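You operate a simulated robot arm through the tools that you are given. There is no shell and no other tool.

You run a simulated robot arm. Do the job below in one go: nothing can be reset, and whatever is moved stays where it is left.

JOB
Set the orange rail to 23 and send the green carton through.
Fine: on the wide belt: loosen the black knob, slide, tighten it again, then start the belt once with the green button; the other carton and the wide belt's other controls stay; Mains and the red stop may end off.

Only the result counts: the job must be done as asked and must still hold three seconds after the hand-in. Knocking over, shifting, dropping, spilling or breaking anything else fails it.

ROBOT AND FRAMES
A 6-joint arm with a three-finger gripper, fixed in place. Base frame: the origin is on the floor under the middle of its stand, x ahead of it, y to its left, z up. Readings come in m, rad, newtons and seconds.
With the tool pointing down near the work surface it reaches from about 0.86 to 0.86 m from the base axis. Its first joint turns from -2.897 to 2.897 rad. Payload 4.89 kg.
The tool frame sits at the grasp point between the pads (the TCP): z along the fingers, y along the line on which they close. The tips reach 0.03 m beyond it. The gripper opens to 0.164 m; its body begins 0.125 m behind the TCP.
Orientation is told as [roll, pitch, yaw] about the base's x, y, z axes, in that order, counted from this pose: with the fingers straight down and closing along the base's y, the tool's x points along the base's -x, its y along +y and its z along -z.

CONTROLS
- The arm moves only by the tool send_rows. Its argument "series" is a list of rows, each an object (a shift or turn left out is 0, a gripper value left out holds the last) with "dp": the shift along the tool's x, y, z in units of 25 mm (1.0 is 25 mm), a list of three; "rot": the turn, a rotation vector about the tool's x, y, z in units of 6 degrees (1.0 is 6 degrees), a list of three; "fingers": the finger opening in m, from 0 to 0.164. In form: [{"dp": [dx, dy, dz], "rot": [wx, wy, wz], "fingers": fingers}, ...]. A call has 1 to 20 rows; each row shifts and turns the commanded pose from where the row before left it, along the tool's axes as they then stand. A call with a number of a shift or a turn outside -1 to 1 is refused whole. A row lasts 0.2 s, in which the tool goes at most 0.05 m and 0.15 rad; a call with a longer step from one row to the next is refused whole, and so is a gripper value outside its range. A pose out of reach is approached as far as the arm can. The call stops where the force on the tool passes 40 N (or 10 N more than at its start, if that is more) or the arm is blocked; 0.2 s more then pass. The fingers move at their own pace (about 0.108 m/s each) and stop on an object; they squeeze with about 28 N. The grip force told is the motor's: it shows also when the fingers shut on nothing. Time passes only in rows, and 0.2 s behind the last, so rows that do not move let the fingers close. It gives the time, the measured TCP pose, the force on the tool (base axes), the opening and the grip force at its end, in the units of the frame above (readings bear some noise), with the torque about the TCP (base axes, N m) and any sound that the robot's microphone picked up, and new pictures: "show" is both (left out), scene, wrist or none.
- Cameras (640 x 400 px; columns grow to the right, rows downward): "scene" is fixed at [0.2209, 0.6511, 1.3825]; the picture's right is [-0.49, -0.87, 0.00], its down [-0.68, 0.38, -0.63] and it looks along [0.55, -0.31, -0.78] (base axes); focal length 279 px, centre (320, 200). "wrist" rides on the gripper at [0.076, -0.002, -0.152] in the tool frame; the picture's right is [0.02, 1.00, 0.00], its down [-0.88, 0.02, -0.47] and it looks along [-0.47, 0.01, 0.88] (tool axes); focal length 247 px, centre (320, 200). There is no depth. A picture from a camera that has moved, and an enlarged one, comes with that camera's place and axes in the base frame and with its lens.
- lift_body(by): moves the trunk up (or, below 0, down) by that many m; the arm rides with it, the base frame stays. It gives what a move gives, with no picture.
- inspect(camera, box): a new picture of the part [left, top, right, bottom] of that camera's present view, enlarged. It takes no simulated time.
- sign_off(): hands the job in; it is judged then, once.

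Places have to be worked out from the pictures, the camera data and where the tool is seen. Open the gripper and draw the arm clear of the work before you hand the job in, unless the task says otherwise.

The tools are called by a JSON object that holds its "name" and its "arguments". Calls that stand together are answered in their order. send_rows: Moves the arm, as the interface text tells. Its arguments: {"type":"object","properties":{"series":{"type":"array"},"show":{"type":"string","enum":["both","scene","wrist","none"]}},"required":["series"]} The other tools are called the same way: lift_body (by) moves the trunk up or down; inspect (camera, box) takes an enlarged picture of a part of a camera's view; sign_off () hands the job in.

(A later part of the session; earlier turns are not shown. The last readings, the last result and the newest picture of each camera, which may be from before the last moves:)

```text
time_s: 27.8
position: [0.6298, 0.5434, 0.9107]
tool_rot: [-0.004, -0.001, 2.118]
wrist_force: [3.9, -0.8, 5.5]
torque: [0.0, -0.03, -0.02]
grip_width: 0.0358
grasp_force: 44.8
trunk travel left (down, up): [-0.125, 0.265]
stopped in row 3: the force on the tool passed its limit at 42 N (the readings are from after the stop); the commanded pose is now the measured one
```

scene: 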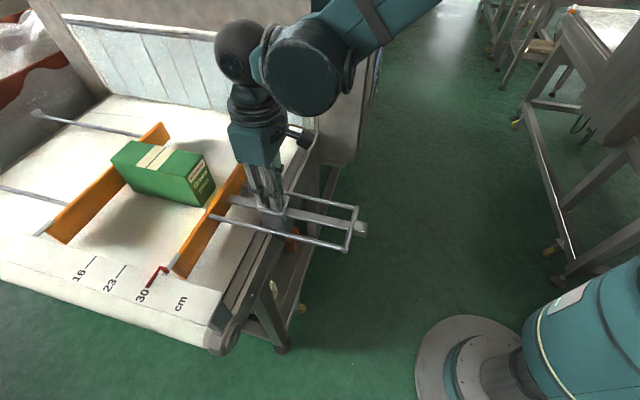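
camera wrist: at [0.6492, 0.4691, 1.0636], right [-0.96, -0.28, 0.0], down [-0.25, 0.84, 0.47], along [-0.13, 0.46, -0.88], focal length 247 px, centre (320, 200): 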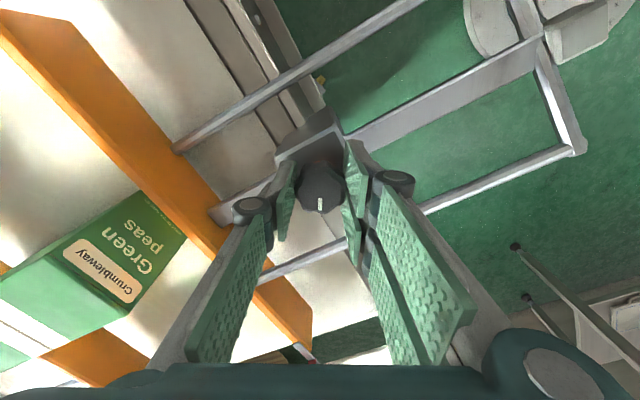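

The move stopped at about 76° of turn with a 42 N spike. I look before going on, to see whether it is a knob stop or finger contact.

{"name": "send_rows", "arguments": {"series": [{"dp": [0, 0, 0]}], "show": "both"}}

{"name": "inspect", "arguments": {"camera": "wrist", "box": [220, 110, 460, 270]}}

{"name": "inspect", "arguments": {"camera": "scene", "box": [210, 140, 330, 240]}}

```text
time_s: 28.2
position: [0.63, 0.5425, 0.9113]
tool_rot: [-0.004, 0.0, 2.117]
wrist_force: [5.1, 1.5, 7.9]
torque: [-0.24, -0.2, -0.02]
grip_width: 0.0356
grasp_force: 45.4
trunk travel left (down, up): [-0.125, 0.265]
camera wrist: at [0.6693, 0.4784, 1.0636], right [-0.84, -0.54, 0.0], down [-0.47, 0.74, 0.47], along [-0.25, 0.4, -0.88], focal length 247 px, centre (320, 200)
```

scene: 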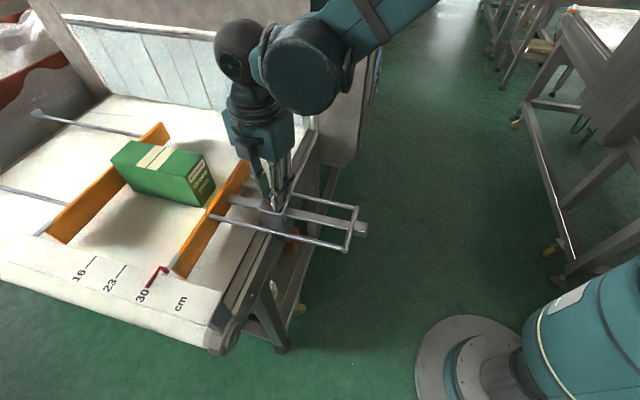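
wrist: 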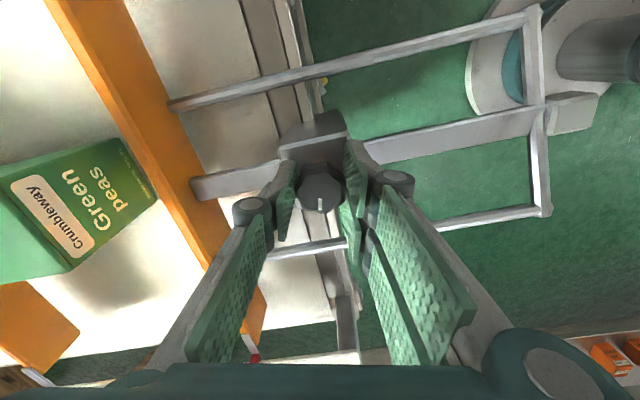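

```text
2.50 times, centred on (340, 190) of wrist
camera zoom: at [0.6693, 0.4784, 1.0636], right [-0.84, -0.54, 0.0], down [-0.47, 0.74, 0.47], along [-0.25, 0.4, -0.88], focal length 617 px, centre (270, 225)
```

zoom: 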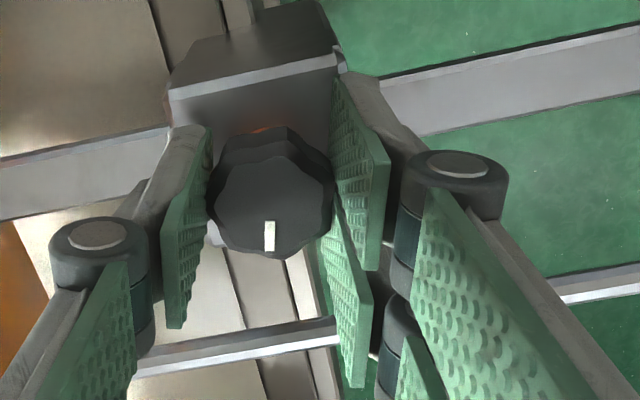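

```text
4.00 times, centred on (270, 190) of scene
camera zoom: at [0.2209, 0.6511, 1.3825], right [-0.49, -0.87, 0.0], down [-0.68, 0.38, -0.63], along [0.55, -0.31, -0.78], focal length 1116 px, centre (520, 240)
```

zoom: 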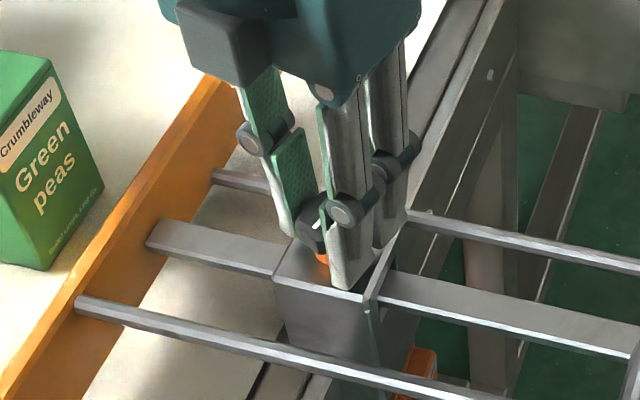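

An orange collar is now showing under the risen knob, where none was visible before, so the knob appears to be loosened. I release it, rise clear and look at it.

{"name": "send_rows", "arguments": {"series": [{"fingers": 0.08}, {"fingers": 0.08}, {"dp": [0, 0, -0.8], "fingers": 0.08}, {"dp": [0, 0, -0.8]}, {"dp": [0, 0, -0.8]}, {"dp": [0, 0, -0.8]}, {"dp": [0, 0, -0.8], "rot": [0, 0, 1]}, {"rot": [0, 0, 1]}, {"rot": [0, 0, 1]}, {"rot": [0, 0, 1]}, {"rot": [0, 0, 1]}, {"rot": [0, 0, 1]}, {"rot": [0, 0, 1]}, {"rot": [0, 0, 1]}, {"rot": [0, 0, 1]}, {"rot": [0, 0, 1]}, {"rot": [0, 0, 1]}, {"rot": [0, 0, 1]}, {"rot": [0, 0, 0.72]}], "show": "both"}}

{"name": "inspect", "arguments": {"camera": "wrist", "box": [250, 90, 390, 210]}}

{"name": "inspect", "arguments": {"camera": "scene", "box": [220, 150, 340, 250]}}

```text
time_s: 32.2
position: [0.6311, 0.5424, 1.011]
tool_rot: [0.001, -0.001, 0.783]
wrist_force: [-0.2, 0.4, 0.7]
torque: [-0.03, 0.01, 0.03]
grip_width: 0.0799
grasp_force: 0.0
trunk travel left (down, up): [-0.125, 0.265]
camera wrist: at [0.5754, 0.4877, 1.1635], right [-0.72, 0.69, 0.0], down [0.61, 0.63, 0.48], along [0.33, 0.34, -0.88], focal length 247 px, centre (320, 200)
```

scene: 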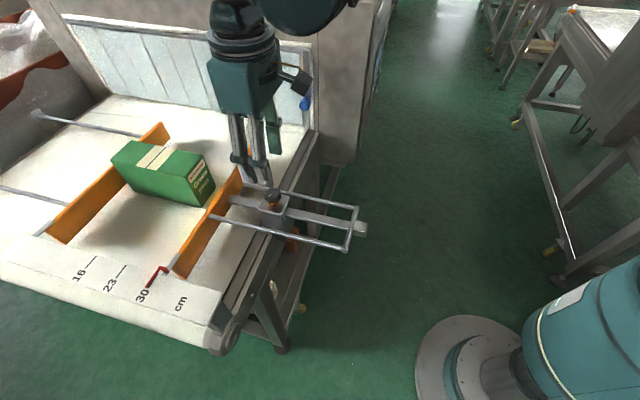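
wrist: 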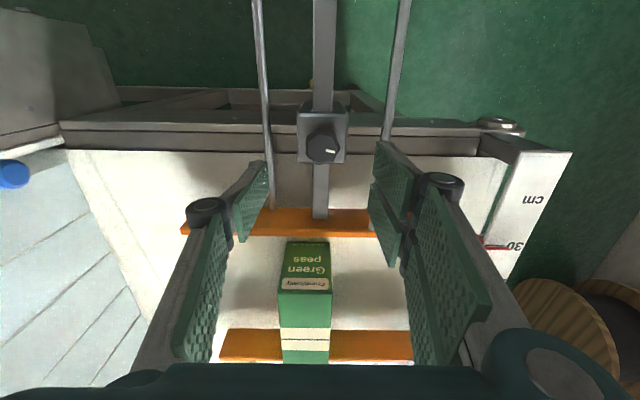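

```text
3.33 times, centred on (320, 150) of wrist
camera zoom: at [0.5754, 0.4877, 1.1635], right [-0.72, 0.69, 0.0], down [0.61, 0.63, 0.48], along [0.33, 0.34, -0.88], focal length 823 px, centre (320, 367)
```

zoom: 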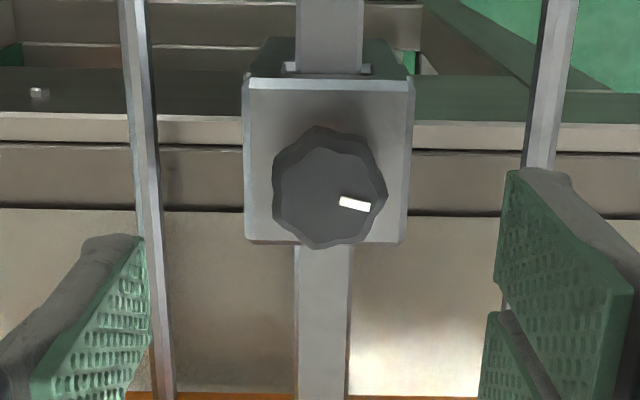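

```text
4.00 times, centred on (280, 200) of scene
camera zoom: at [0.2209, 0.6511, 1.3825], right [-0.49, -0.87, 0.0], down [-0.68, 0.38, -0.63], along [0.55, -0.31, -0.78], focal length 1116 px, centre (480, 200)
```

zoom: 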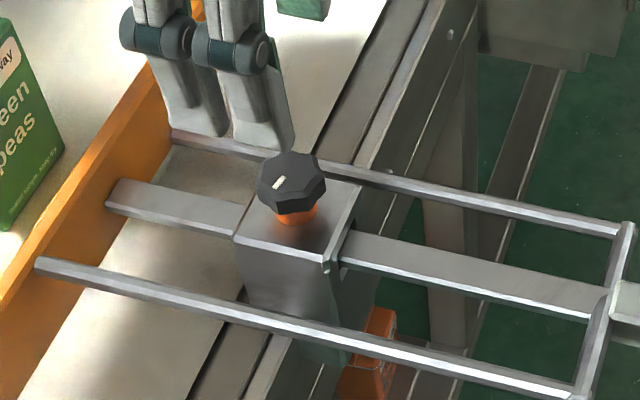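

The knob has clearly risen on an orange stem, so the clamp is loose. Next I move back over the end grip of the bar to measure it.

{"name": "send_rows", "arguments": {"series": [{"dp": [1, 0, 0]}, {"dp": [1, 0, 0]}, {"dp": [1, 0, 0]}, {"dp": [1, 0, 0]}, {"dp": [1, 0, 0]}, {"dp": [1, 0, 0]}, {"dp": [1, 0, 0]}, {"dp": [1, 0, 0]}], "show": "both"}}

{"name": "inspect", "arguments": {"camera": "wrist", "box": [240, 100, 400, 220]}}

{"name": "inspect", "arguments": {"camera": "scene", "box": [300, 170, 420, 270]}}

```text
time_s: 34.0
position: [0.4902, 0.4013, 1.0086]
tool_rot: [-0.001, -0.003, 0.785]
wrist_force: [1.4, -0.3, -0.3]
torque: [-0.15, 0.16, -0.03]
grip_width: 0.08
grasp_force: 0.2
trunk travel left (down, up): [-0.125, 0.265]
camera wrist: at [0.4345, 0.3461, 1.162], right [-0.72, 0.69, 0.0], down [0.61, 0.64, 0.47], along [0.33, 0.34, -0.88], focal length 247 px, centre (320, 200)
```

scene: 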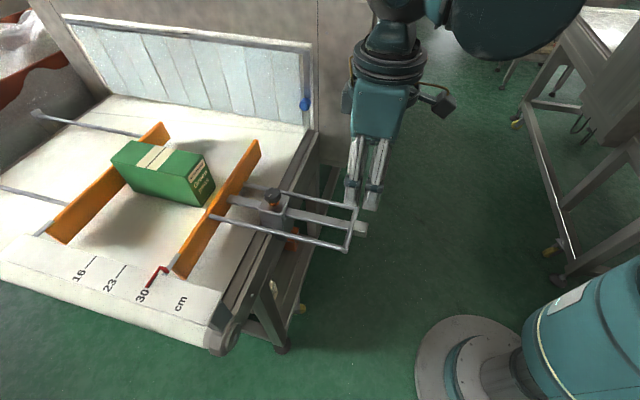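
wrist: 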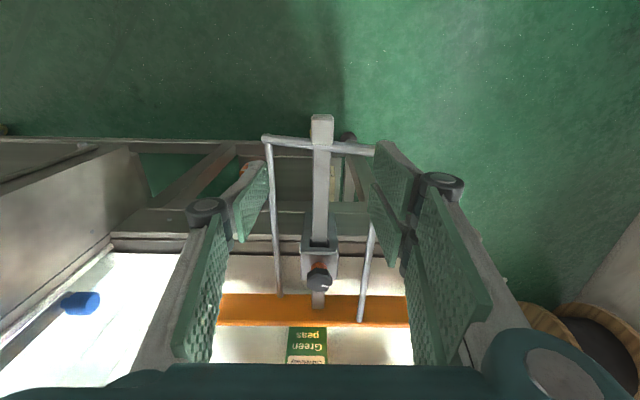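

```text
3.33 times, centred on (320, 160) of wrist
camera zoom: at [0.4345, 0.3461, 1.162], right [-0.72, 0.69, 0.0], down [0.61, 0.64, 0.47], along [0.33, 0.34, -0.88], focal length 823 px, centre (320, 333)
```

zoom: 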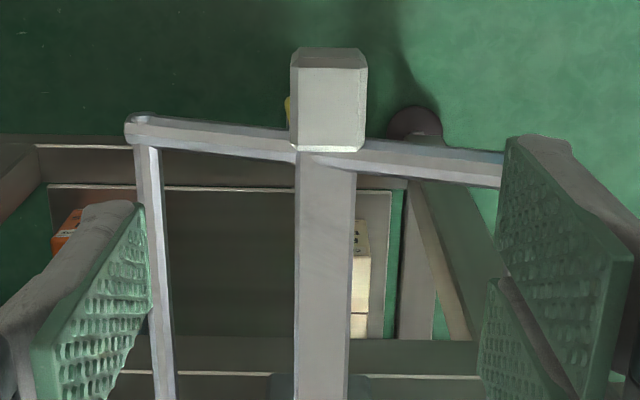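

```text
4.00 times, centred on (360, 220) of scene
camera zoom: at [0.2209, 0.6511, 1.3825], right [-0.49, -0.87, 0.0], down [-0.68, 0.38, -0.63], along [0.55, -0.31, -0.78], focal length 1116 px, centre (160, 120)
```

zoom: 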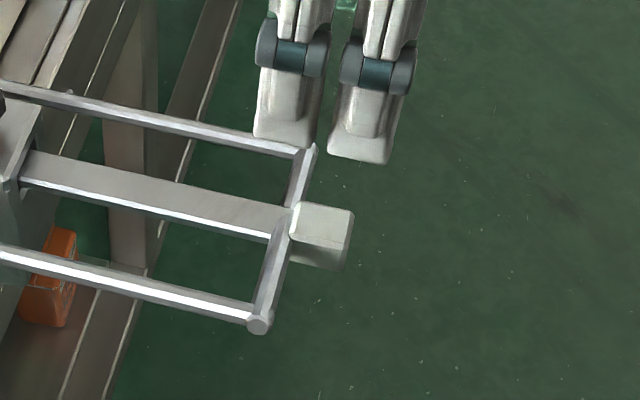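

The bar's end block has the crossbar right behind it, so I will grip the bar itself between crossbar and clamp (start p≈0.685, bar q≈0.061 from the knob grip). I narrow to 0.05, shift forward and descend to z≈0.91 for a check.

{"name": "send_rows", "arguments": {"series": [{"dp": [-0.74, 0.02, 0], "fingers": 0.052}, {"dp": [-0.74, 0.02, 0], "fingers": 0.052}, {"dp": [-0.74, 0.02, 0]}, {"dp": [0, 0, 0.8]}, {"dp": [0, 0, 0.8]}, {"dp": [0, 0, 0.8]}, {"dp": [0, 0, 0.8]}, {"dp": [0, 0, 0.8]}], "show": "both"}}

{"name": "inspect", "arguments": {"camera": "wrist", "box": [220, 90, 420, 250]}}

{"name": "inspect", "arguments": {"camera": "scene", "box": [250, 140, 390, 260]}}

```text
time_s: 35.8
position: [0.5282, 0.4417, 0.9092]
tool_rot: [0.001, -0.002, 0.784]
wrist_force: [-0.2, -0.2, -0.6]
torque: [0.03, -0.05, 0.0]
grip_width: 0.0522
grasp_force: 0.2
trunk travel left (down, up): [-0.125, 0.265]
camera wrist: at [0.4719, 0.387, 1.0624], right [-0.72, 0.69, 0.0], down [0.61, 0.64, 0.48], along [0.33, 0.34, -0.88], focal length 247 px, centre (320, 200)
```

scene: 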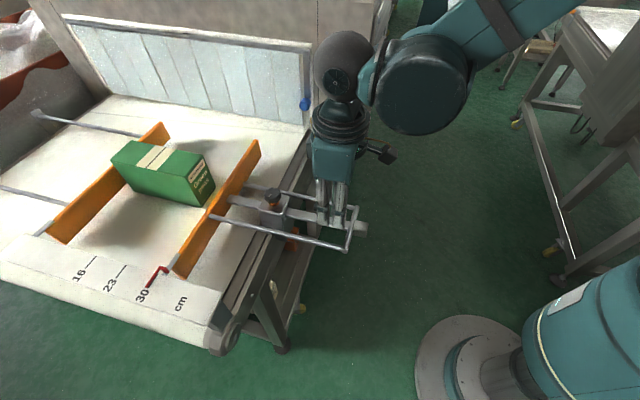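
wrist: 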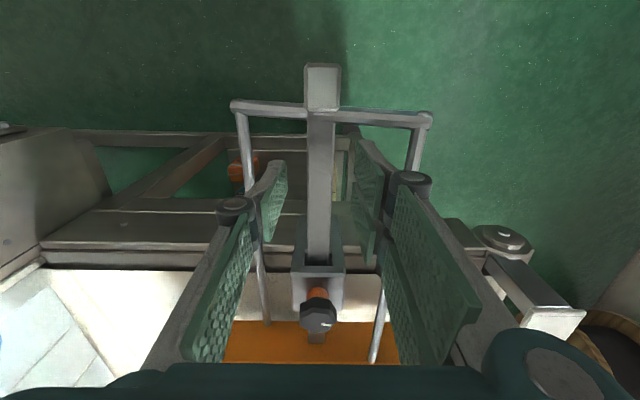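

```text
2.50 times, centred on (320, 170) of wrist
camera zoom: at [0.4719, 0.387, 1.0624], right [-0.72, 0.69, 0.0], down [0.61, 0.64, 0.48], along [0.33, 0.34, -0.88], focal length 617 px, centre (320, 275)
```

zoom: 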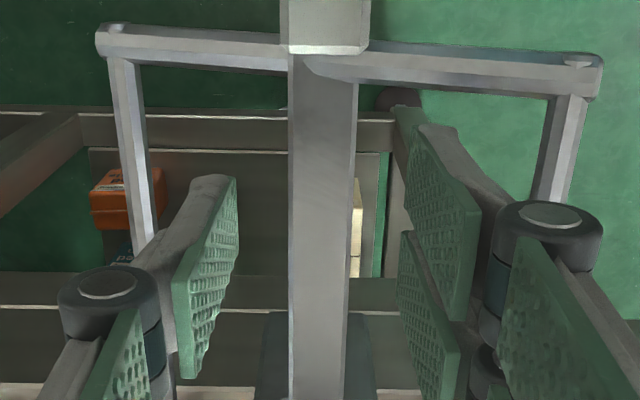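

```text
3.33 times, centred on (320, 200) of scene
camera zoom: at [0.2209, 0.6511, 1.3825], right [-0.49, -0.87, 0.0], down [-0.68, 0.38, -0.63], along [0.55, -0.31, -0.78], focal length 930 px, centre (320, 200)
```

zoom: 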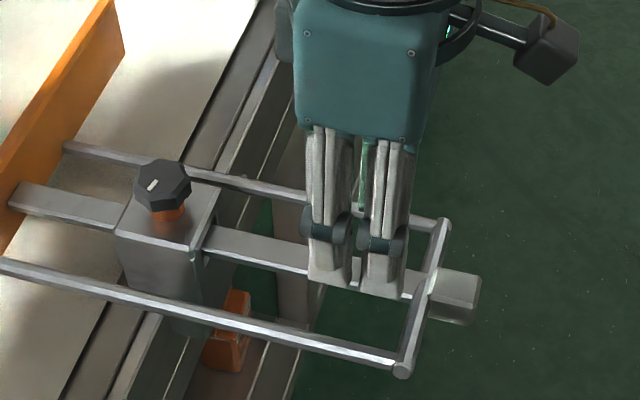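

The fit between crossbar and clamp for sliding 70 mm while gripping is only about 6 mm each way. Before deciding, I zoom on the pointer and scale to judge how precisely I can read it.

{"name": "inspect", "arguments": {"camera": "scene", "box": [100, 245, 190, 305]}}

{"name": "inspect", "arguments": {"camera": "scene", "box": [140, 255, 180, 295]}}

```text
6.67 times, centred on (145, 275) of scene
camera zoom: at [0.2209, 0.6511, 1.3825], right [-0.49, -0.87, 0.0], down [-0.68, 0.38, -0.63], along [0.55, -0.31, -0.78], focal length 1860 px, centre (1487, -300)
```

zoom: 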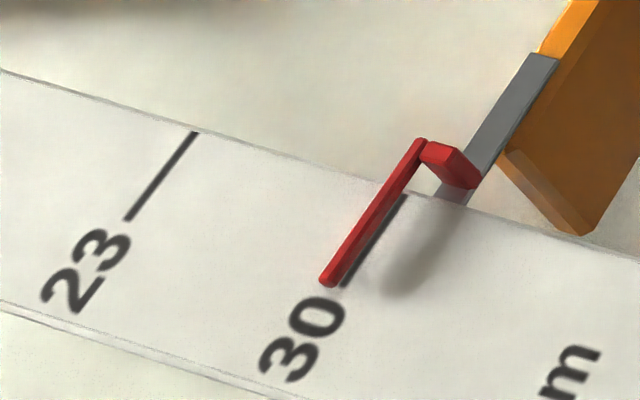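

```text
10.00 times, centred on (160, 275) of scene
camera zoom: at [0.2209, 0.6511, 1.3825], right [-0.49, -0.87, 0.0], down [-0.68, 0.38, -0.63], along [0.55, -0.31, -0.78], focal length 2791 px, centre (1920, -550)
```

zoom: 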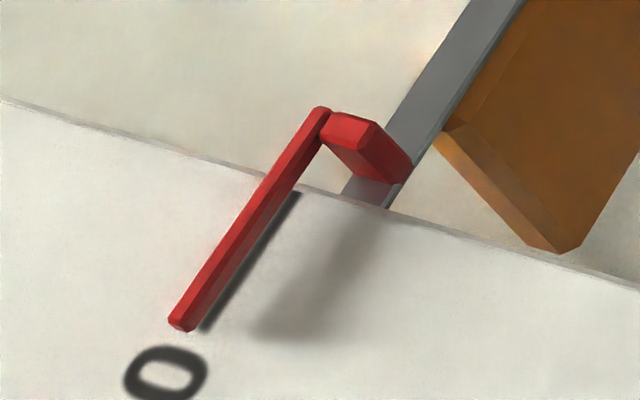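

The zoomed scene view reads the pointer to well under a millimetre. Pushing the bar's end block with closed fingers is safer than gripping in the tight gap, so I rise, back off to p≈0.56, close the fingers and descend in front of the end block.

{"name": "send_rows", "arguments": {"series": [{"dp": [0, 0, -1]}, {"dp": [0, 0, -1]}, {"dp": [1, -0.05, 0]}, {"dp": [1, -0.05, 0]}, {"dp": [1, -0.05, 0]}, {"dp": [1, -0.05, 0]}, {"dp": [1, -0.05, 0], "fingers": 0.0}, {"fingers": 0.0}, {"dp": [0, 0, 0.9], "fingers": 0.0}, {"dp": [0, 0, 0.9]}], "show": "both"}}

{"name": "inspect", "arguments": {"camera": "wrist", "box": [220, 90, 420, 250]}}

{"name": "inspect", "arguments": {"camera": "scene", "box": [300, 150, 440, 270]}}

```text
time_s: 38.0
position: [0.4409, 0.3494, 0.9146]
tool_rot: [-0.001, -0.004, 0.786]
wrist_force: [-1.3, -1.6, 0.3]
torque: [0.09, -0.18, 0.03]
grip_width: 0.0
grasp_force: 27.9
trunk travel left (down, up): [-0.125, 0.265]
camera wrist: at [0.3859, 0.294, 1.0674], right [-0.72, 0.69, 0.0], down [0.61, 0.64, 0.48], along [0.33, 0.34, -0.88], focal length 247 px, centre (320, 200)
```

scene: 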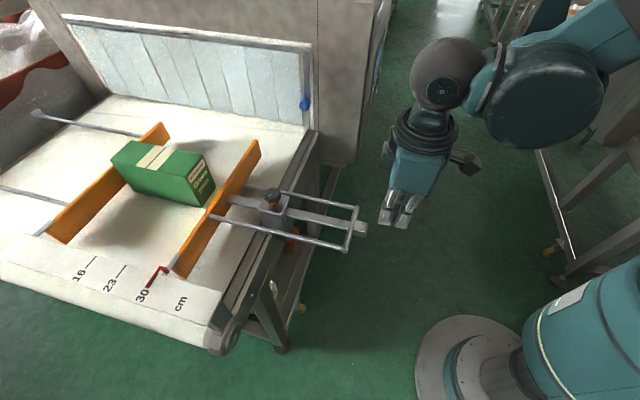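
wrist: 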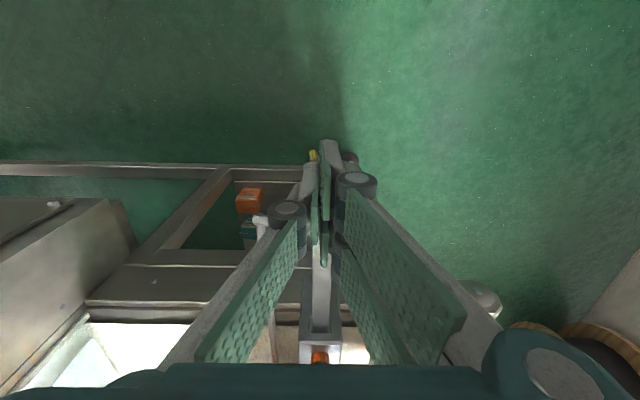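

```text
2.50 times, centred on (320, 170) of wrist
camera zoom: at [0.3859, 0.294, 1.0674], right [-0.72, 0.69, 0.0], down [0.61, 0.64, 0.48], along [0.33, 0.34, -0.88], focal length 617 px, centre (320, 275)
```

zoom: 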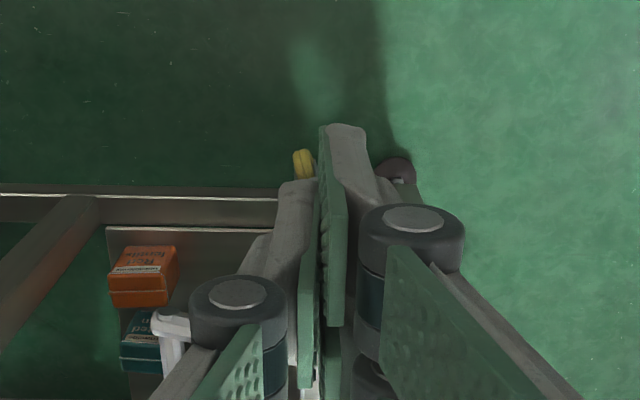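

```text
3.33 times, centred on (370, 210) of scene
camera zoom: at [0.2209, 0.6511, 1.3825], right [-0.49, -0.87, 0.0], down [-0.68, 0.38, -0.63], along [0.55, -0.31, -0.78], focal length 930 px, centre (153, 167)
```

zoom: 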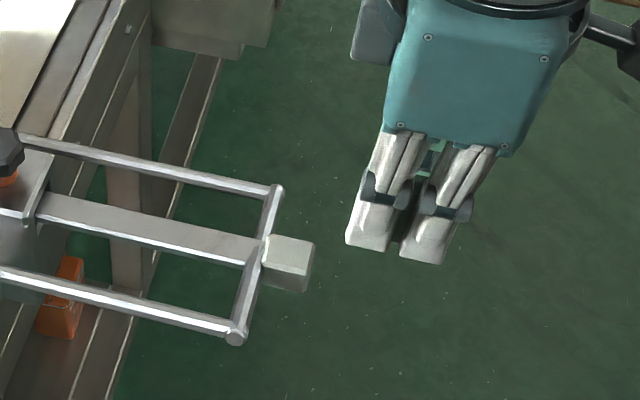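

The fingers are closed and clear of the block. I descend to z≈0.862, then creep forward in small steps until contact.

{"name": "send_rows", "arguments": {"series": [{"dp": [0, -0.08, 0.7]}, {"dp": [0, 0, 0.7]}, {"dp": [0, 0, 0.7]}, {"dp": [-0.25, 0, 0]}, {"dp": [-0.25, 0, 0]}, {"dp": [0, 0, 0]}], "show": "scene"}}

{"name": "inspect", "arguments": {"camera": "scene", "box": [310, 180, 430, 270]}}

```text
time_s: 39.4
position: [0.4534, 0.3574, 0.8623]
tool_rot: [0.0, 0.001, 0.785]
wrist_force: [-0.1, -0.8, -0.2]
torque: [-0.01, 0.0, -0.03]
grip_width: 0.0
grasp_force: 28.2
trunk travel left (down, up): [-0.125, 0.265]
```

scene: 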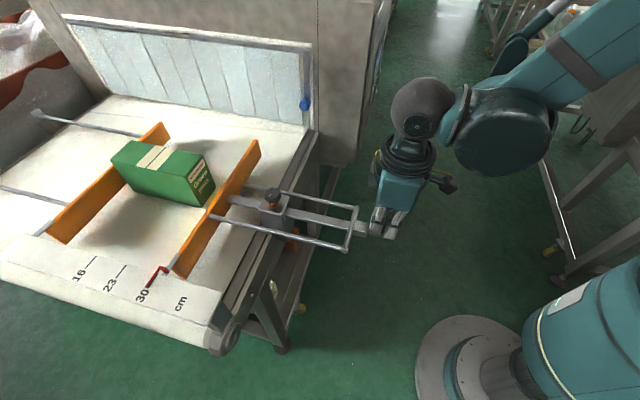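

```text
4.44 times, centred on (370, 225) of scene
camera zoom: at [0.2209, 0.6511, 1.3825], right [-0.49, -0.87, 0.0], down [-0.68, 0.38, -0.63], along [0.55, -0.31, -0.78], focal length 1240 px, centre (98, 89)
```

zoom: 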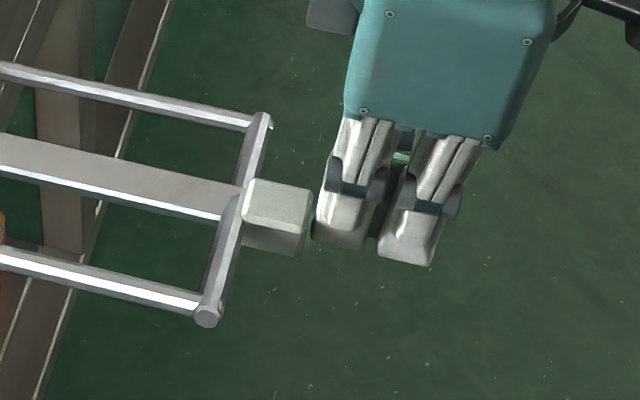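

The finger side sits just in front of the block and is level with it. I push forward 25 mm in 5 mm steps and read force and pointer.

{"name": "send_rows", "arguments": {"series": [{"dp": [-0.2, 0, 0]}, {"dp": [-0.2, 0, 0]}, {"dp": [-0.2, 0, 0]}, {"dp": [-0.2, 0, 0]}, {"dp": [-0.2, 0, 0]}], "show": "scene"}}

{"name": "inspect", "arguments": {"camera": "scene", "box": [100, 245, 190, 305]}}

{"name": "inspect", "arguments": {"camera": "scene", "box": [310, 180, 430, 270]}}

```text
time_s: 40.6
position: [0.4707, 0.3743, 0.8622]
tool_rot: [0.0, -0.004, 0.785]
wrist_force: [-1.2, -0.7, -0.9]
torque: [-0.02, 0.02, 0.0]
grip_width: 0.0
grasp_force: 27.8
trunk travel left (down, up): [-0.125, 0.265]
```

scene: 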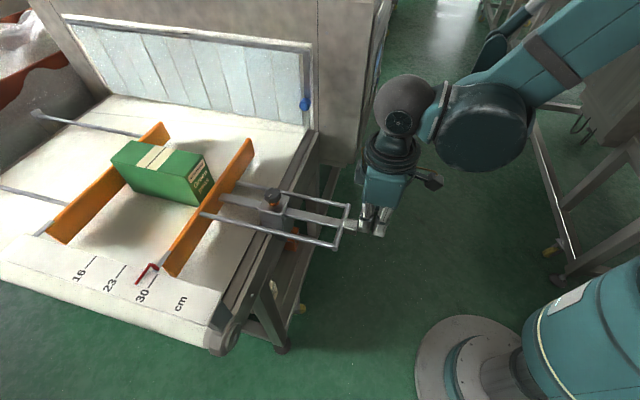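

```text
6.67 times, centred on (145, 275) of scene
camera zoom: at [0.2209, 0.6511, 1.3825], right [-0.49, -0.87, 0.0], down [-0.68, 0.38, -0.63], along [0.55, -0.31, -0.78], focal length 1860 px, centre (1487, -300)
```

zoom: 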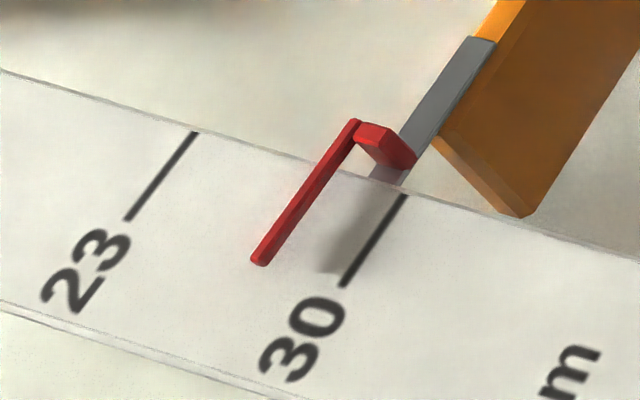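

```text
4.44 times, centred on (370, 225) of scene
camera zoom: at [0.2209, 0.6511, 1.3825], right [-0.49, -0.87, 0.0], down [-0.68, 0.38, -0.63], along [0.55, -0.31, -0.78], focal length 1240 px, centre (98, 89)
```

zoom: 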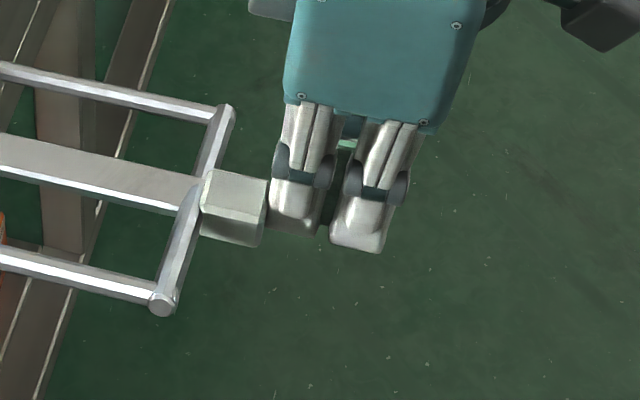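

The rail slides freely and the pointer has moved about 21.6 mm. I push another 40 mm, then check again.

{"name": "send_rows", "arguments": {"series": [{"dp": [-0.2, 0, 0]}, {"dp": [-0.2, 0, 0]}, {"dp": [-0.2, 0, 0]}, {"dp": [-0.2, 0, 0]}, {"dp": [-0.2, 0, 0]}, {"dp": [-0.2, 0, 0]}, {"dp": [-0.2, 0, 0]}, {"dp": [-0.2, 0, 0]}], "show": "scene"}}

{"name": "inspect", "arguments": {"camera": "scene", "box": [100, 245, 190, 305]}}

{"name": "inspect", "arguments": {"camera": "scene", "box": [100, 130, 280, 250]}}

```text
time_s: 42.4
position: [0.5, 0.4025, 0.8627]
tool_rot: [0.0, -0.003, 0.786]
wrist_force: [0.1, -0.3, 0.2]
torque: [0.04, 0.0, 0.01]
grip_width: 0.0
grasp_force: 27.9
trunk travel left (down, up): [-0.125, 0.265]
```

scene: 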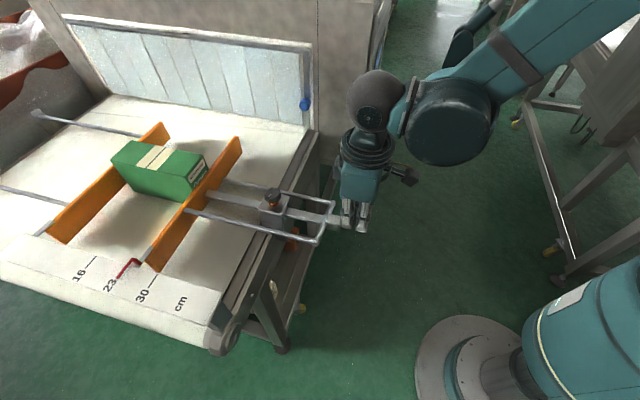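

```text
6.67 times, centred on (145, 275) of scene
camera zoom: at [0.2209, 0.6511, 1.3825], right [-0.49, -0.87, 0.0], down [-0.68, 0.38, -0.63], along [0.55, -0.31, -0.78], focal length 1860 px, centre (1487, -300)
```

zoom: 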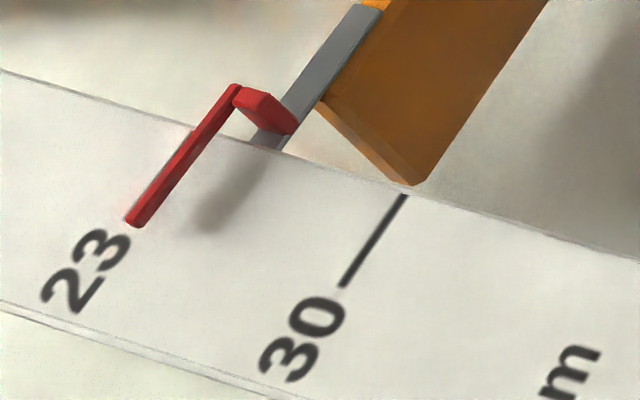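

```text
3.33 times, centred on (190, 190) of scene
camera zoom: at [0.2209, 0.6511, 1.3825], right [-0.49, -0.87, 0.0], down [-0.68, 0.38, -0.63], along [0.55, -0.31, -0.78], focal length 930 px, centre (753, 233)
```

zoom: 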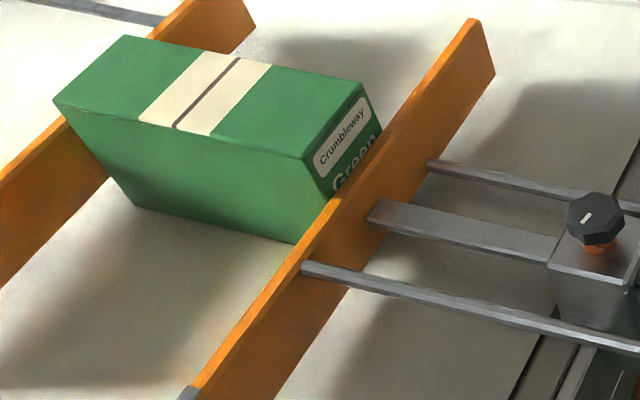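

The pointer is about 8 mm short of 23 if it began exactly at 30. To read it without guessing at parallax, I back off and view the pointer from above with the wrist camera, fingers open.

{"name": "send_rows", "arguments": {"series": [{"dp": [1, 0, 0]}, {"dp": [0, 0, -1]}, {"dp": [0, 0, -1]}, {"dp": [0, 0, -1]}, {"dp": [0, 0, -1]}, {"dp": [0, 0, -1]}, {"dp": [0, 0, -1]}, {"dp": [0, 0, -1]}, {"dp": [-0.92, 0.84, -0.75], "fingers": 0.164}, {"dp": [-0.92, 0.84, -0.75]}, {"dp": [-0.92, 0.84, -0.75]}, {"dp": [-0.92, 0.84, -0.75]}, {"dp": [-0.92, 0.84, -0.75]}, {"dp": [-0.92, 0.84, -0.75]}, {"dp": [-0.92, 0.84, -0.75]}, {"dp": [-0.92, 0.84, -0.75]}, {"dp": [-0.92, 0.84, -0.75]}, {"dp": [0, 0, 0]}], "show": "both"}}

```text
time_s: 46.2
position: [0.4958, 0.6631, 1.2083]
tool_rot: [0.001, -0.001, 0.785]
wrist_force: [0.2, 0.3, 0.4]
torque: [-0.02, 0.05, -0.01]
grip_width: 0.1639
grasp_force: 0.0
trunk travel left (down, up): [-0.125, 0.265]
camera wrist: at [0.44, 0.6091, 1.3608], right [-0.72, 0.69, 0.0], down [0.61, 0.64, 0.48], along [0.33, 0.34, -0.88], focal length 247 px, centre (320, 200)
```

scene: 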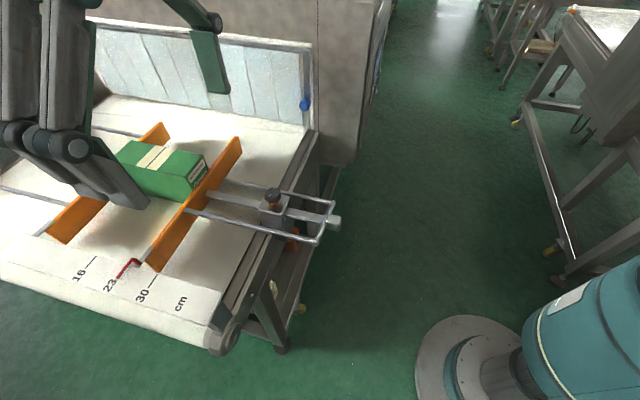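
wrist: 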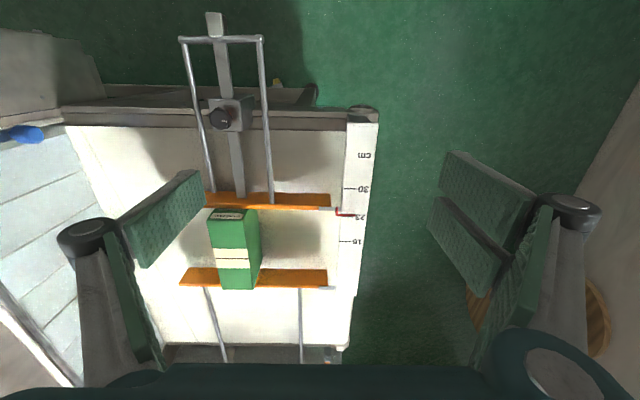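

{"name": "inspect", "arguments": {"camera": "wrist", "box": [320, 170, 384, 250]}}

{"name": "inspect", "arguments": {"camera": "scene", "box": [110, 250, 150, 290]}}

{"name": "inspect", "arguments": {"camera": "wrist", "box": [170, 180, 350, 300]}}

```text
5.00 times, centred on (352, 210) of wrist
camera zoom: at [0.44, 0.6091, 1.3608], right [-0.72, 0.69, 0.0], down [0.61, 0.64, 0.48], along [0.33, 0.34, -0.88], focal length 1235 px, centre (160, 150)
```

zoom: 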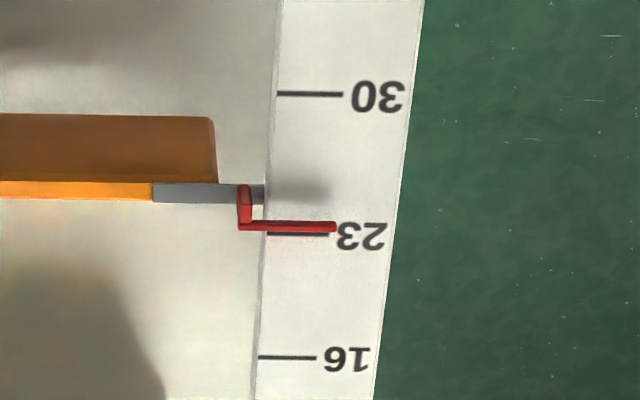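

```text
10.00 times, centred on (130, 270) of scene
camera zoom: at [0.2209, 0.6511, 1.3825], right [-0.49, -0.87, 0.0], down [-0.68, 0.38, -0.63], along [0.55, -0.31, -0.78], focal length 2791 px, centre (2220, -500)
```

zoom: 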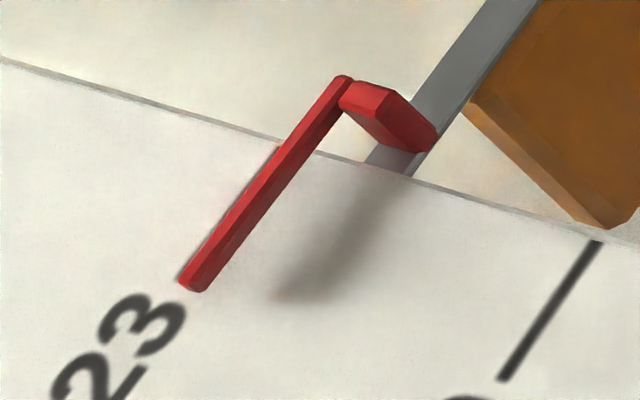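

```text
3.33 times, centred on (260, 240) of wrist
camera zoom: at [0.44, 0.6091, 1.3608], right [-0.72, 0.69, 0.0], down [0.61, 0.64, 0.48], along [0.33, 0.34, -0.88], focal length 823 px, centre (520, 67)
```

zoom: 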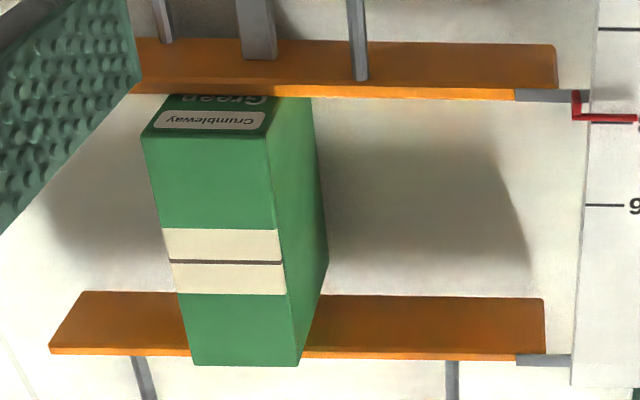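

From two views the pointer stands about 7.8 mm above the plate and is really about 8.7 mm short of 23, which agrees with a start at exactly 30. I retrace to the pushing pose with fingers closed and push 8 mm further.

{"name": "send_rows", "arguments": {"series": [{"dp": [0.92, -0.84, 0.75], "fingers": 0.0}, {"dp": [0.92, -0.84, 0.75], "fingers": 0.0}, {"dp": [0.92, -0.84, 0.75]}, {"dp": [0.92, -0.84, 0.75]}, {"dp": [0.92, -0.84, 0.75]}, {"dp": [0.92, -0.84, 0.75]}, {"dp": [0.92, -0.84, 0.75]}, {"dp": [0.92, -0.84, 0.75]}, {"dp": [0.92, -0.84, 0.75]}, {"dp": [0, 0, 1]}, {"dp": [0, 0, 1]}, {"dp": [0, 0, 1]}, {"dp": [0, 0, 1]}, {"dp": [0, 0, 1]}, {"dp": [0, 0, 1]}, {"dp": [0, 0, 1]}, {"dp": [0, 0, 0]}], "show": "scene"}}

```text
time_s: 49.8
position: [0.4818, 0.3863, 0.8624]
tool_rot: [0.001, -0.002, 0.783]
wrist_force: [0.4, 1.0, -0.1]
torque: [-0.02, 0.0, 0.03]
grip_width: 0.0
grasp_force: 28.0
trunk travel left (down, up): [-0.125, 0.265]
```

scene: 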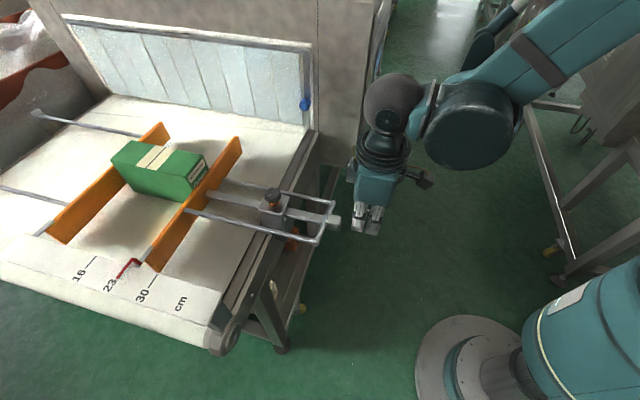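

The tool is back in front of the end block. I go forward the 25 mm to contact and then 8 mm more in small steps.

{"name": "send_rows", "arguments": {"series": [{"dp": [-0.5, 0, 0]}, {"dp": [-0.3, 0, 0]}, {"dp": [-0.2, 0, 0]}, {"dp": [-0.16, 0, 0]}, {"dp": [-0.16, 0, 0]}, {"dp": [0, 0, 0]}], "show": "none"}}

{"name": "inspect", "arguments": {"camera": "scene", "box": [100, 245, 190, 305]}}

{"name": "inspect", "arguments": {"camera": "scene", "box": [110, 250, 150, 290]}}

```text
time_s: 51.2
position: [0.5052, 0.4094, 0.8623]
tool_rot: [-0.001, -0.005, 0.786]
wrist_force: [-0.9, -2.7, 0.0]
torque: [-0.1, 0.05, -0.05]
grip_width: 0.0
grasp_force: 27.8
trunk travel left (down, up): [-0.125, 0.265]
```

```text
6.67 times, centred on (145, 275) of scene
camera zoom: at [0.2209, 0.6511, 1.3825], right [-0.49, -0.87, 0.0], down [-0.68, 0.38, -0.63], along [0.55, -0.31, -0.78], focal length 1860 px, centre (1487, -300)
```

zoom: 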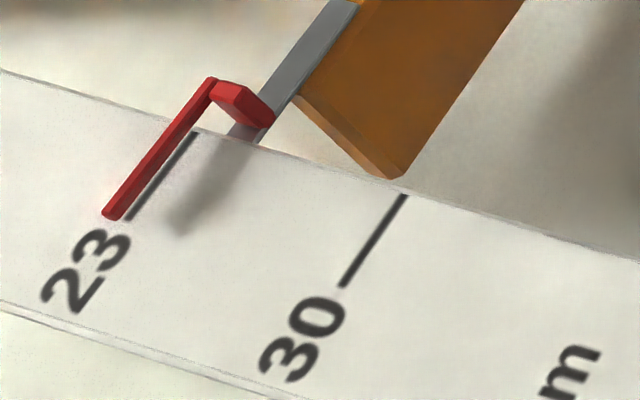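

```text
10.00 times, centred on (130, 270) of scene
camera zoom: at [0.2209, 0.6511, 1.3825], right [-0.49, -0.87, 0.0], down [-0.68, 0.38, -0.63], along [0.55, -0.31, -0.78], focal length 2791 px, centre (2220, -500)
```

zoom: 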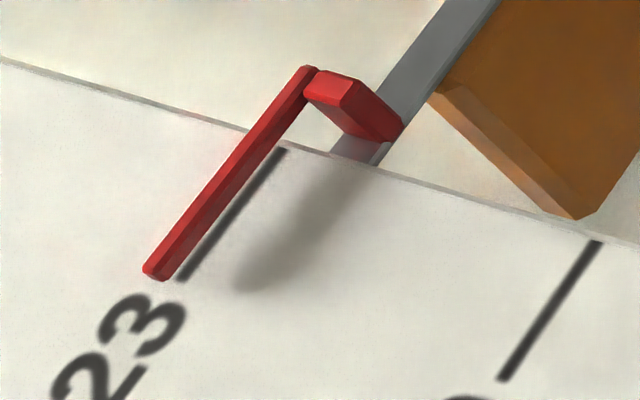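

The pointer is now within about 0.6 mm of 23 by parallax-corrected reading. I add a 0.6 mm nudge and re-read.

{"name": "send_rows", "arguments": {"series": [{"dp": [-0.026, 0, 0]}, {"dp": [0, 0, 0]}], "show": "none"}}

{"name": "inspect", "arguments": {"camera": "scene", "box": [110, 250, 150, 290]}}

```text
time_s: 51.8
position: [0.5045, 0.4092, 0.8632]
tool_rot: [0.001, -0.001, 0.784]
wrist_force: [-5.8, -4.2, -3.1]
torque: [-0.21, 0.18, 0.05]
grip_width: 0.0
grasp_force: 28.0
trunk travel left (down, up): [-0.125, 0.265]
```

```text
10.00 times, centred on (130, 270) of scene
camera zoom: at [0.2209, 0.6511, 1.3825], right [-0.49, -0.87, 0.0], down [-0.68, 0.38, -0.63], along [0.55, -0.31, -0.78], focal length 2791 px, centre (2220, -500)
```

zoom: 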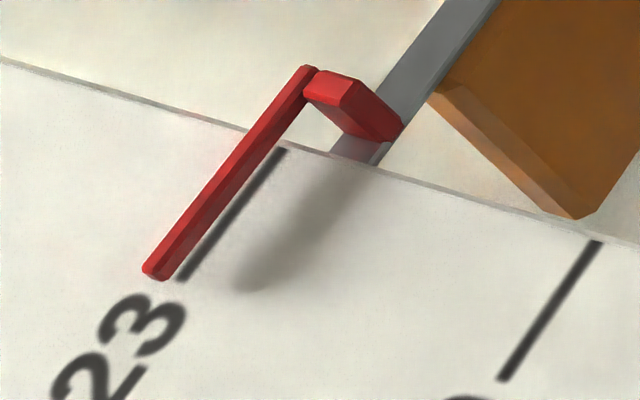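

The slide is holding by static friction (7 N). I add another half-millimetre.

{"name": "send_rows", "arguments": {"series": [{"dp": [-0.02, 0, 0]}, {"dp": [0, 0, 0]}], "show": "none"}}

{"name": "inspect", "arguments": {"camera": "scene", "box": [110, 250, 150, 290]}}

```text
time_s: 52.4
position: [0.5056, 0.4102, 0.8628]
tool_rot: [-0.001, -0.003, 0.786]
wrist_force: [-2.9, -0.1, 0.5]
torque: [0.04, 0.04, 0.03]
grip_width: 0.0
grasp_force: 28.4
trunk travel left (down, up): [-0.125, 0.265]
```

```text
10.00 times, centred on (130, 270) of scene
camera zoom: at [0.2209, 0.6511, 1.3825], right [-0.49, -0.87, 0.0], down [-0.68, 0.38, -0.63], along [0.55, -0.31, -0.78], focal length 2791 px, centre (2220, -500)
```

zoom: 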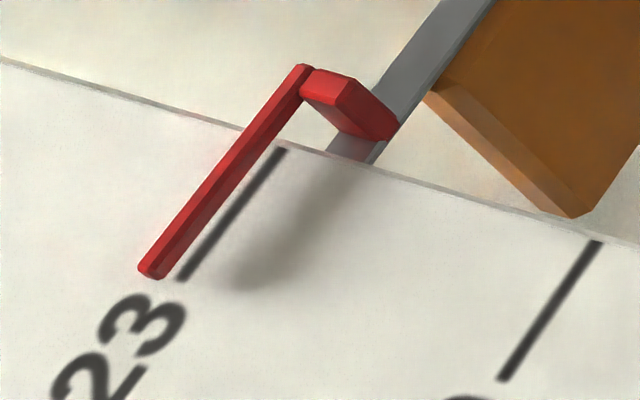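

The pointer-to-tick offset now matches 23 as it did for 30 at the start. I back off, rise, and go back above the knob with fingers open to 0.08.

{"name": "send_rows", "arguments": {"series": [{"dp": [0.5, 0, 0]}, {"dp": [0.8, 0, 0]}, {"dp": [0, 0, -1]}, {"dp": [0, 0, -1]}, {"dp": [0, 0, -1]}, {"dp": [0, 0, -1]}, {"dp": [0, 0, -1]}, {"dp": [0, 0, -1], "fingers": 0.08}, {"dp": [-0.9, 0.024, 0], "fingers": 0.08}, {"dp": [-0.9, 0.024, 0]}, {"dp": [-0.9, 0.024, 0]}, {"dp": [-0.9, 0.024, 0]}, {"dp": [-0.9, 0.024, 0]}, {"dp": [-0.9, 0.024, 0]}, {"dp": [-0.9, 0.024, 0]}, {"dp": [-0.9, 0.024, 0]}, {"dp": [-0.9, 0.024, 0]}, {"dp": [-0.3, 0.024, 0]}], "show": "both"}}

{"name": "inspect", "arguments": {"camera": "wrist", "box": [250, 90, 390, 210]}}

{"name": "inspect", "arguments": {"camera": "scene", "box": [110, 250, 150, 290]}}

```text
time_s: 56.2
position: [0.6276, 0.5377, 1.013]
tool_rot: [0.001, -0.003, 0.787]
wrist_force: [0.4, -0.8, 0.5]
torque: [0.02, -0.04, -0.01]
grip_width: 0.0799
grasp_force: 0.1
trunk travel left (down, up): [-0.125, 0.265]
camera wrist: at [0.5715, 0.4828, 1.166], right [-0.72, 0.69, 0.0], down [0.61, 0.64, 0.48], along [0.33, 0.34, -0.88], focal length 247 px, centre (320, 200)
```

scene: 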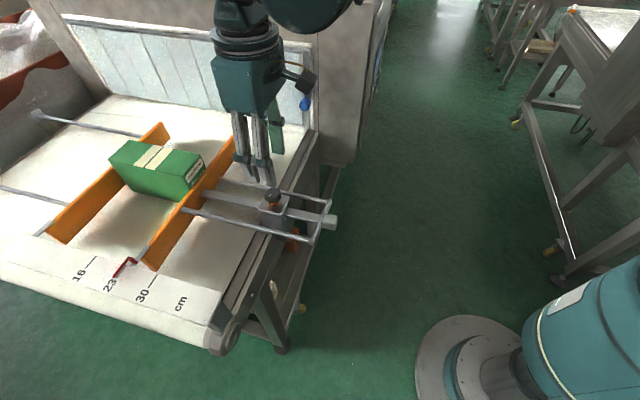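
wrist: 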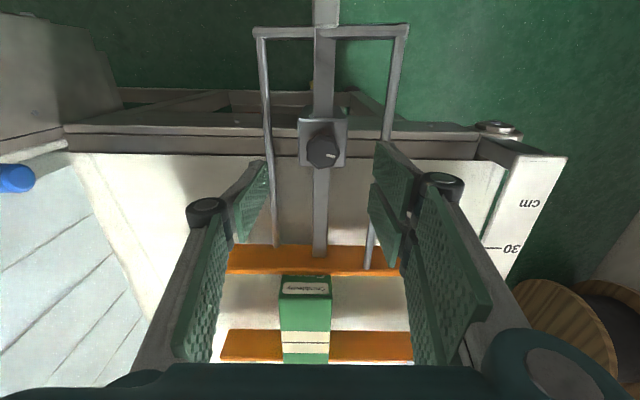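

```text
3.33 times, centred on (320, 150) of wrist
camera zoom: at [0.5715, 0.4828, 1.166], right [-0.72, 0.69, 0.0], down [0.61, 0.64, 0.48], along [0.33, 0.34, -0.88], focal length 823 px, centre (320, 367)
```

zoom: 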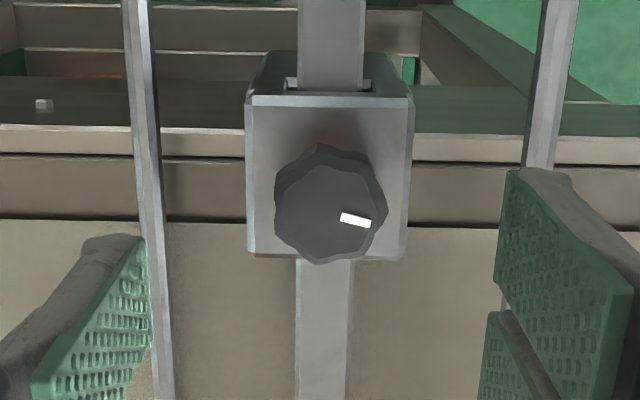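

```text
10.00 times, centred on (130, 270) of scene
camera zoom: at [0.2209, 0.6511, 1.3825], right [-0.49, -0.87, 0.0], down [-0.68, 0.38, -0.63], along [0.55, -0.31, -0.78], focal length 2791 px, centre (2220, -500)
```

zoom: 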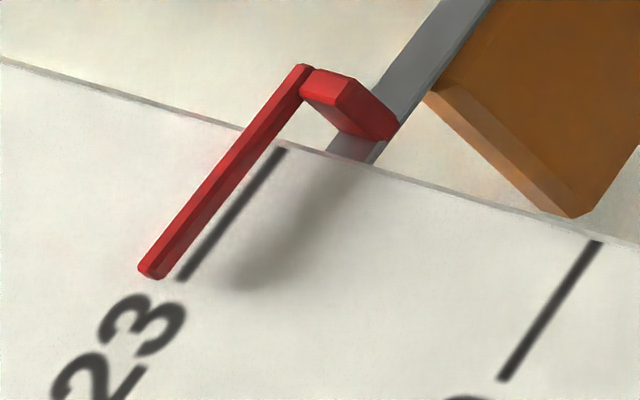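

The rail stayed put on 23. I centre on the knob (p≈0.828, q≈0.0614), turn the tool to the yaw where I let it go, and descend to grip height.

{"name": "send_rows", "arguments": {"series": [{"dp": [-0.17, 0.09, 0]}, {"rot": [0, 0, -1]}, {"rot": [0, 0, -1]}, {"rot": [0, 0, -1]}, {"rot": [0, 0, -1]}, {"rot": [0, 0, -1]}, {"rot": [0, 0, -1]}, {"rot": [0, 0, -1]}, {"rot": [0, 0, -1]}, {"rot": [0, 0, -1]}, {"rot": [0, 0, -1]}, {"rot": [0, 0, -1]}, {"rot": [0, 0, -1]}, {"rot": [0, 0, -0.72]}, {"dp": [0, 0, 0.9]}, {"dp": [0, 0, 0.9]}, {"dp": [0, 0, 0.8]}, {"dp": [0, 0, 0.5]}], "show": "both"}}

{"name": "inspect", "arguments": {"camera": "wrist", "box": [220, 110, 420, 260]}}

{"name": "inspect", "arguments": {"camera": "scene", "box": [210, 140, 330, 240]}}

```text
time_s: 60.0
position: [0.6274, 0.5424, 0.9361]
tool_rot: [-0.001, -0.001, 2.117]
wrist_force: [0.1, -0.3, 0.6]
torque: [0.01, -0.01, 0.01]
grip_width: 0.08
grasp_force: 0.0
trunk travel left (down, up): [-0.125, 0.265]
camera wrist: at [0.6658, 0.4787, 1.0888], right [-0.84, -0.54, 0.0], down [-0.47, 0.74, 0.47], along [-0.25, 0.4, -0.88], focal length 247 px, centre (320, 200)
```

scene: 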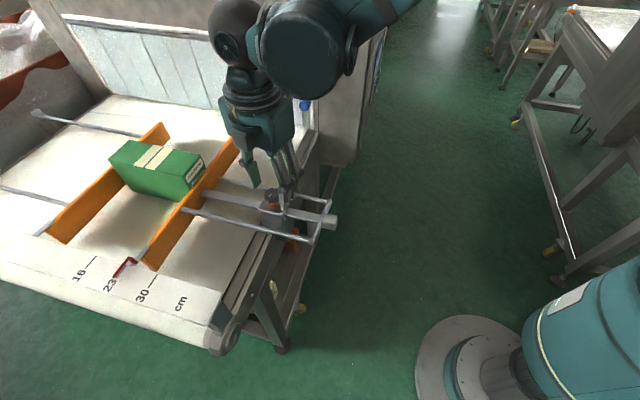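
wrist: 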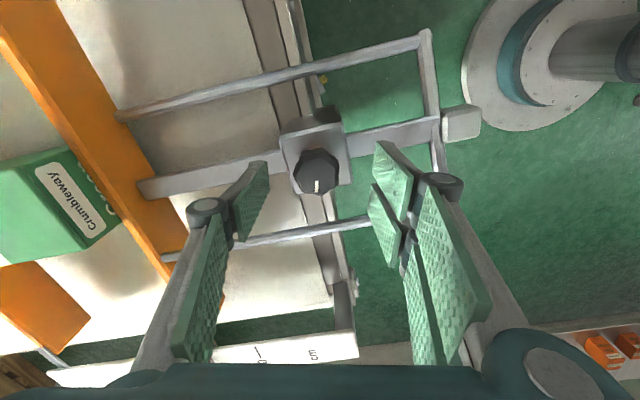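

```text
2.67 times, centred on (320, 185) of wrist
camera zoom: at [0.6658, 0.4787, 1.0888], right [-0.84, -0.54, 0.0], down [-0.47, 0.74, 0.47], along [-0.25, 0.4, -0.88], focal length 659 px, centre (320, 240)
```

zoom: 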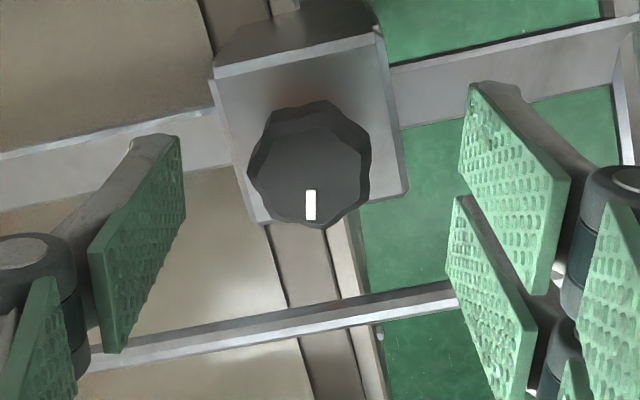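

```text
4.00 times, centred on (270, 190) of scene
camera zoom: at [0.2209, 0.6511, 1.3825], right [-0.49, -0.87, 0.0], down [-0.68, 0.38, -0.63], along [0.55, -0.31, -0.78], focal length 1116 px, centre (520, 240)
```

zoom: 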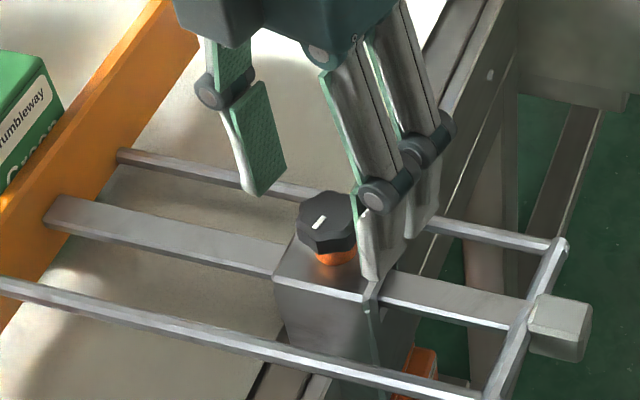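

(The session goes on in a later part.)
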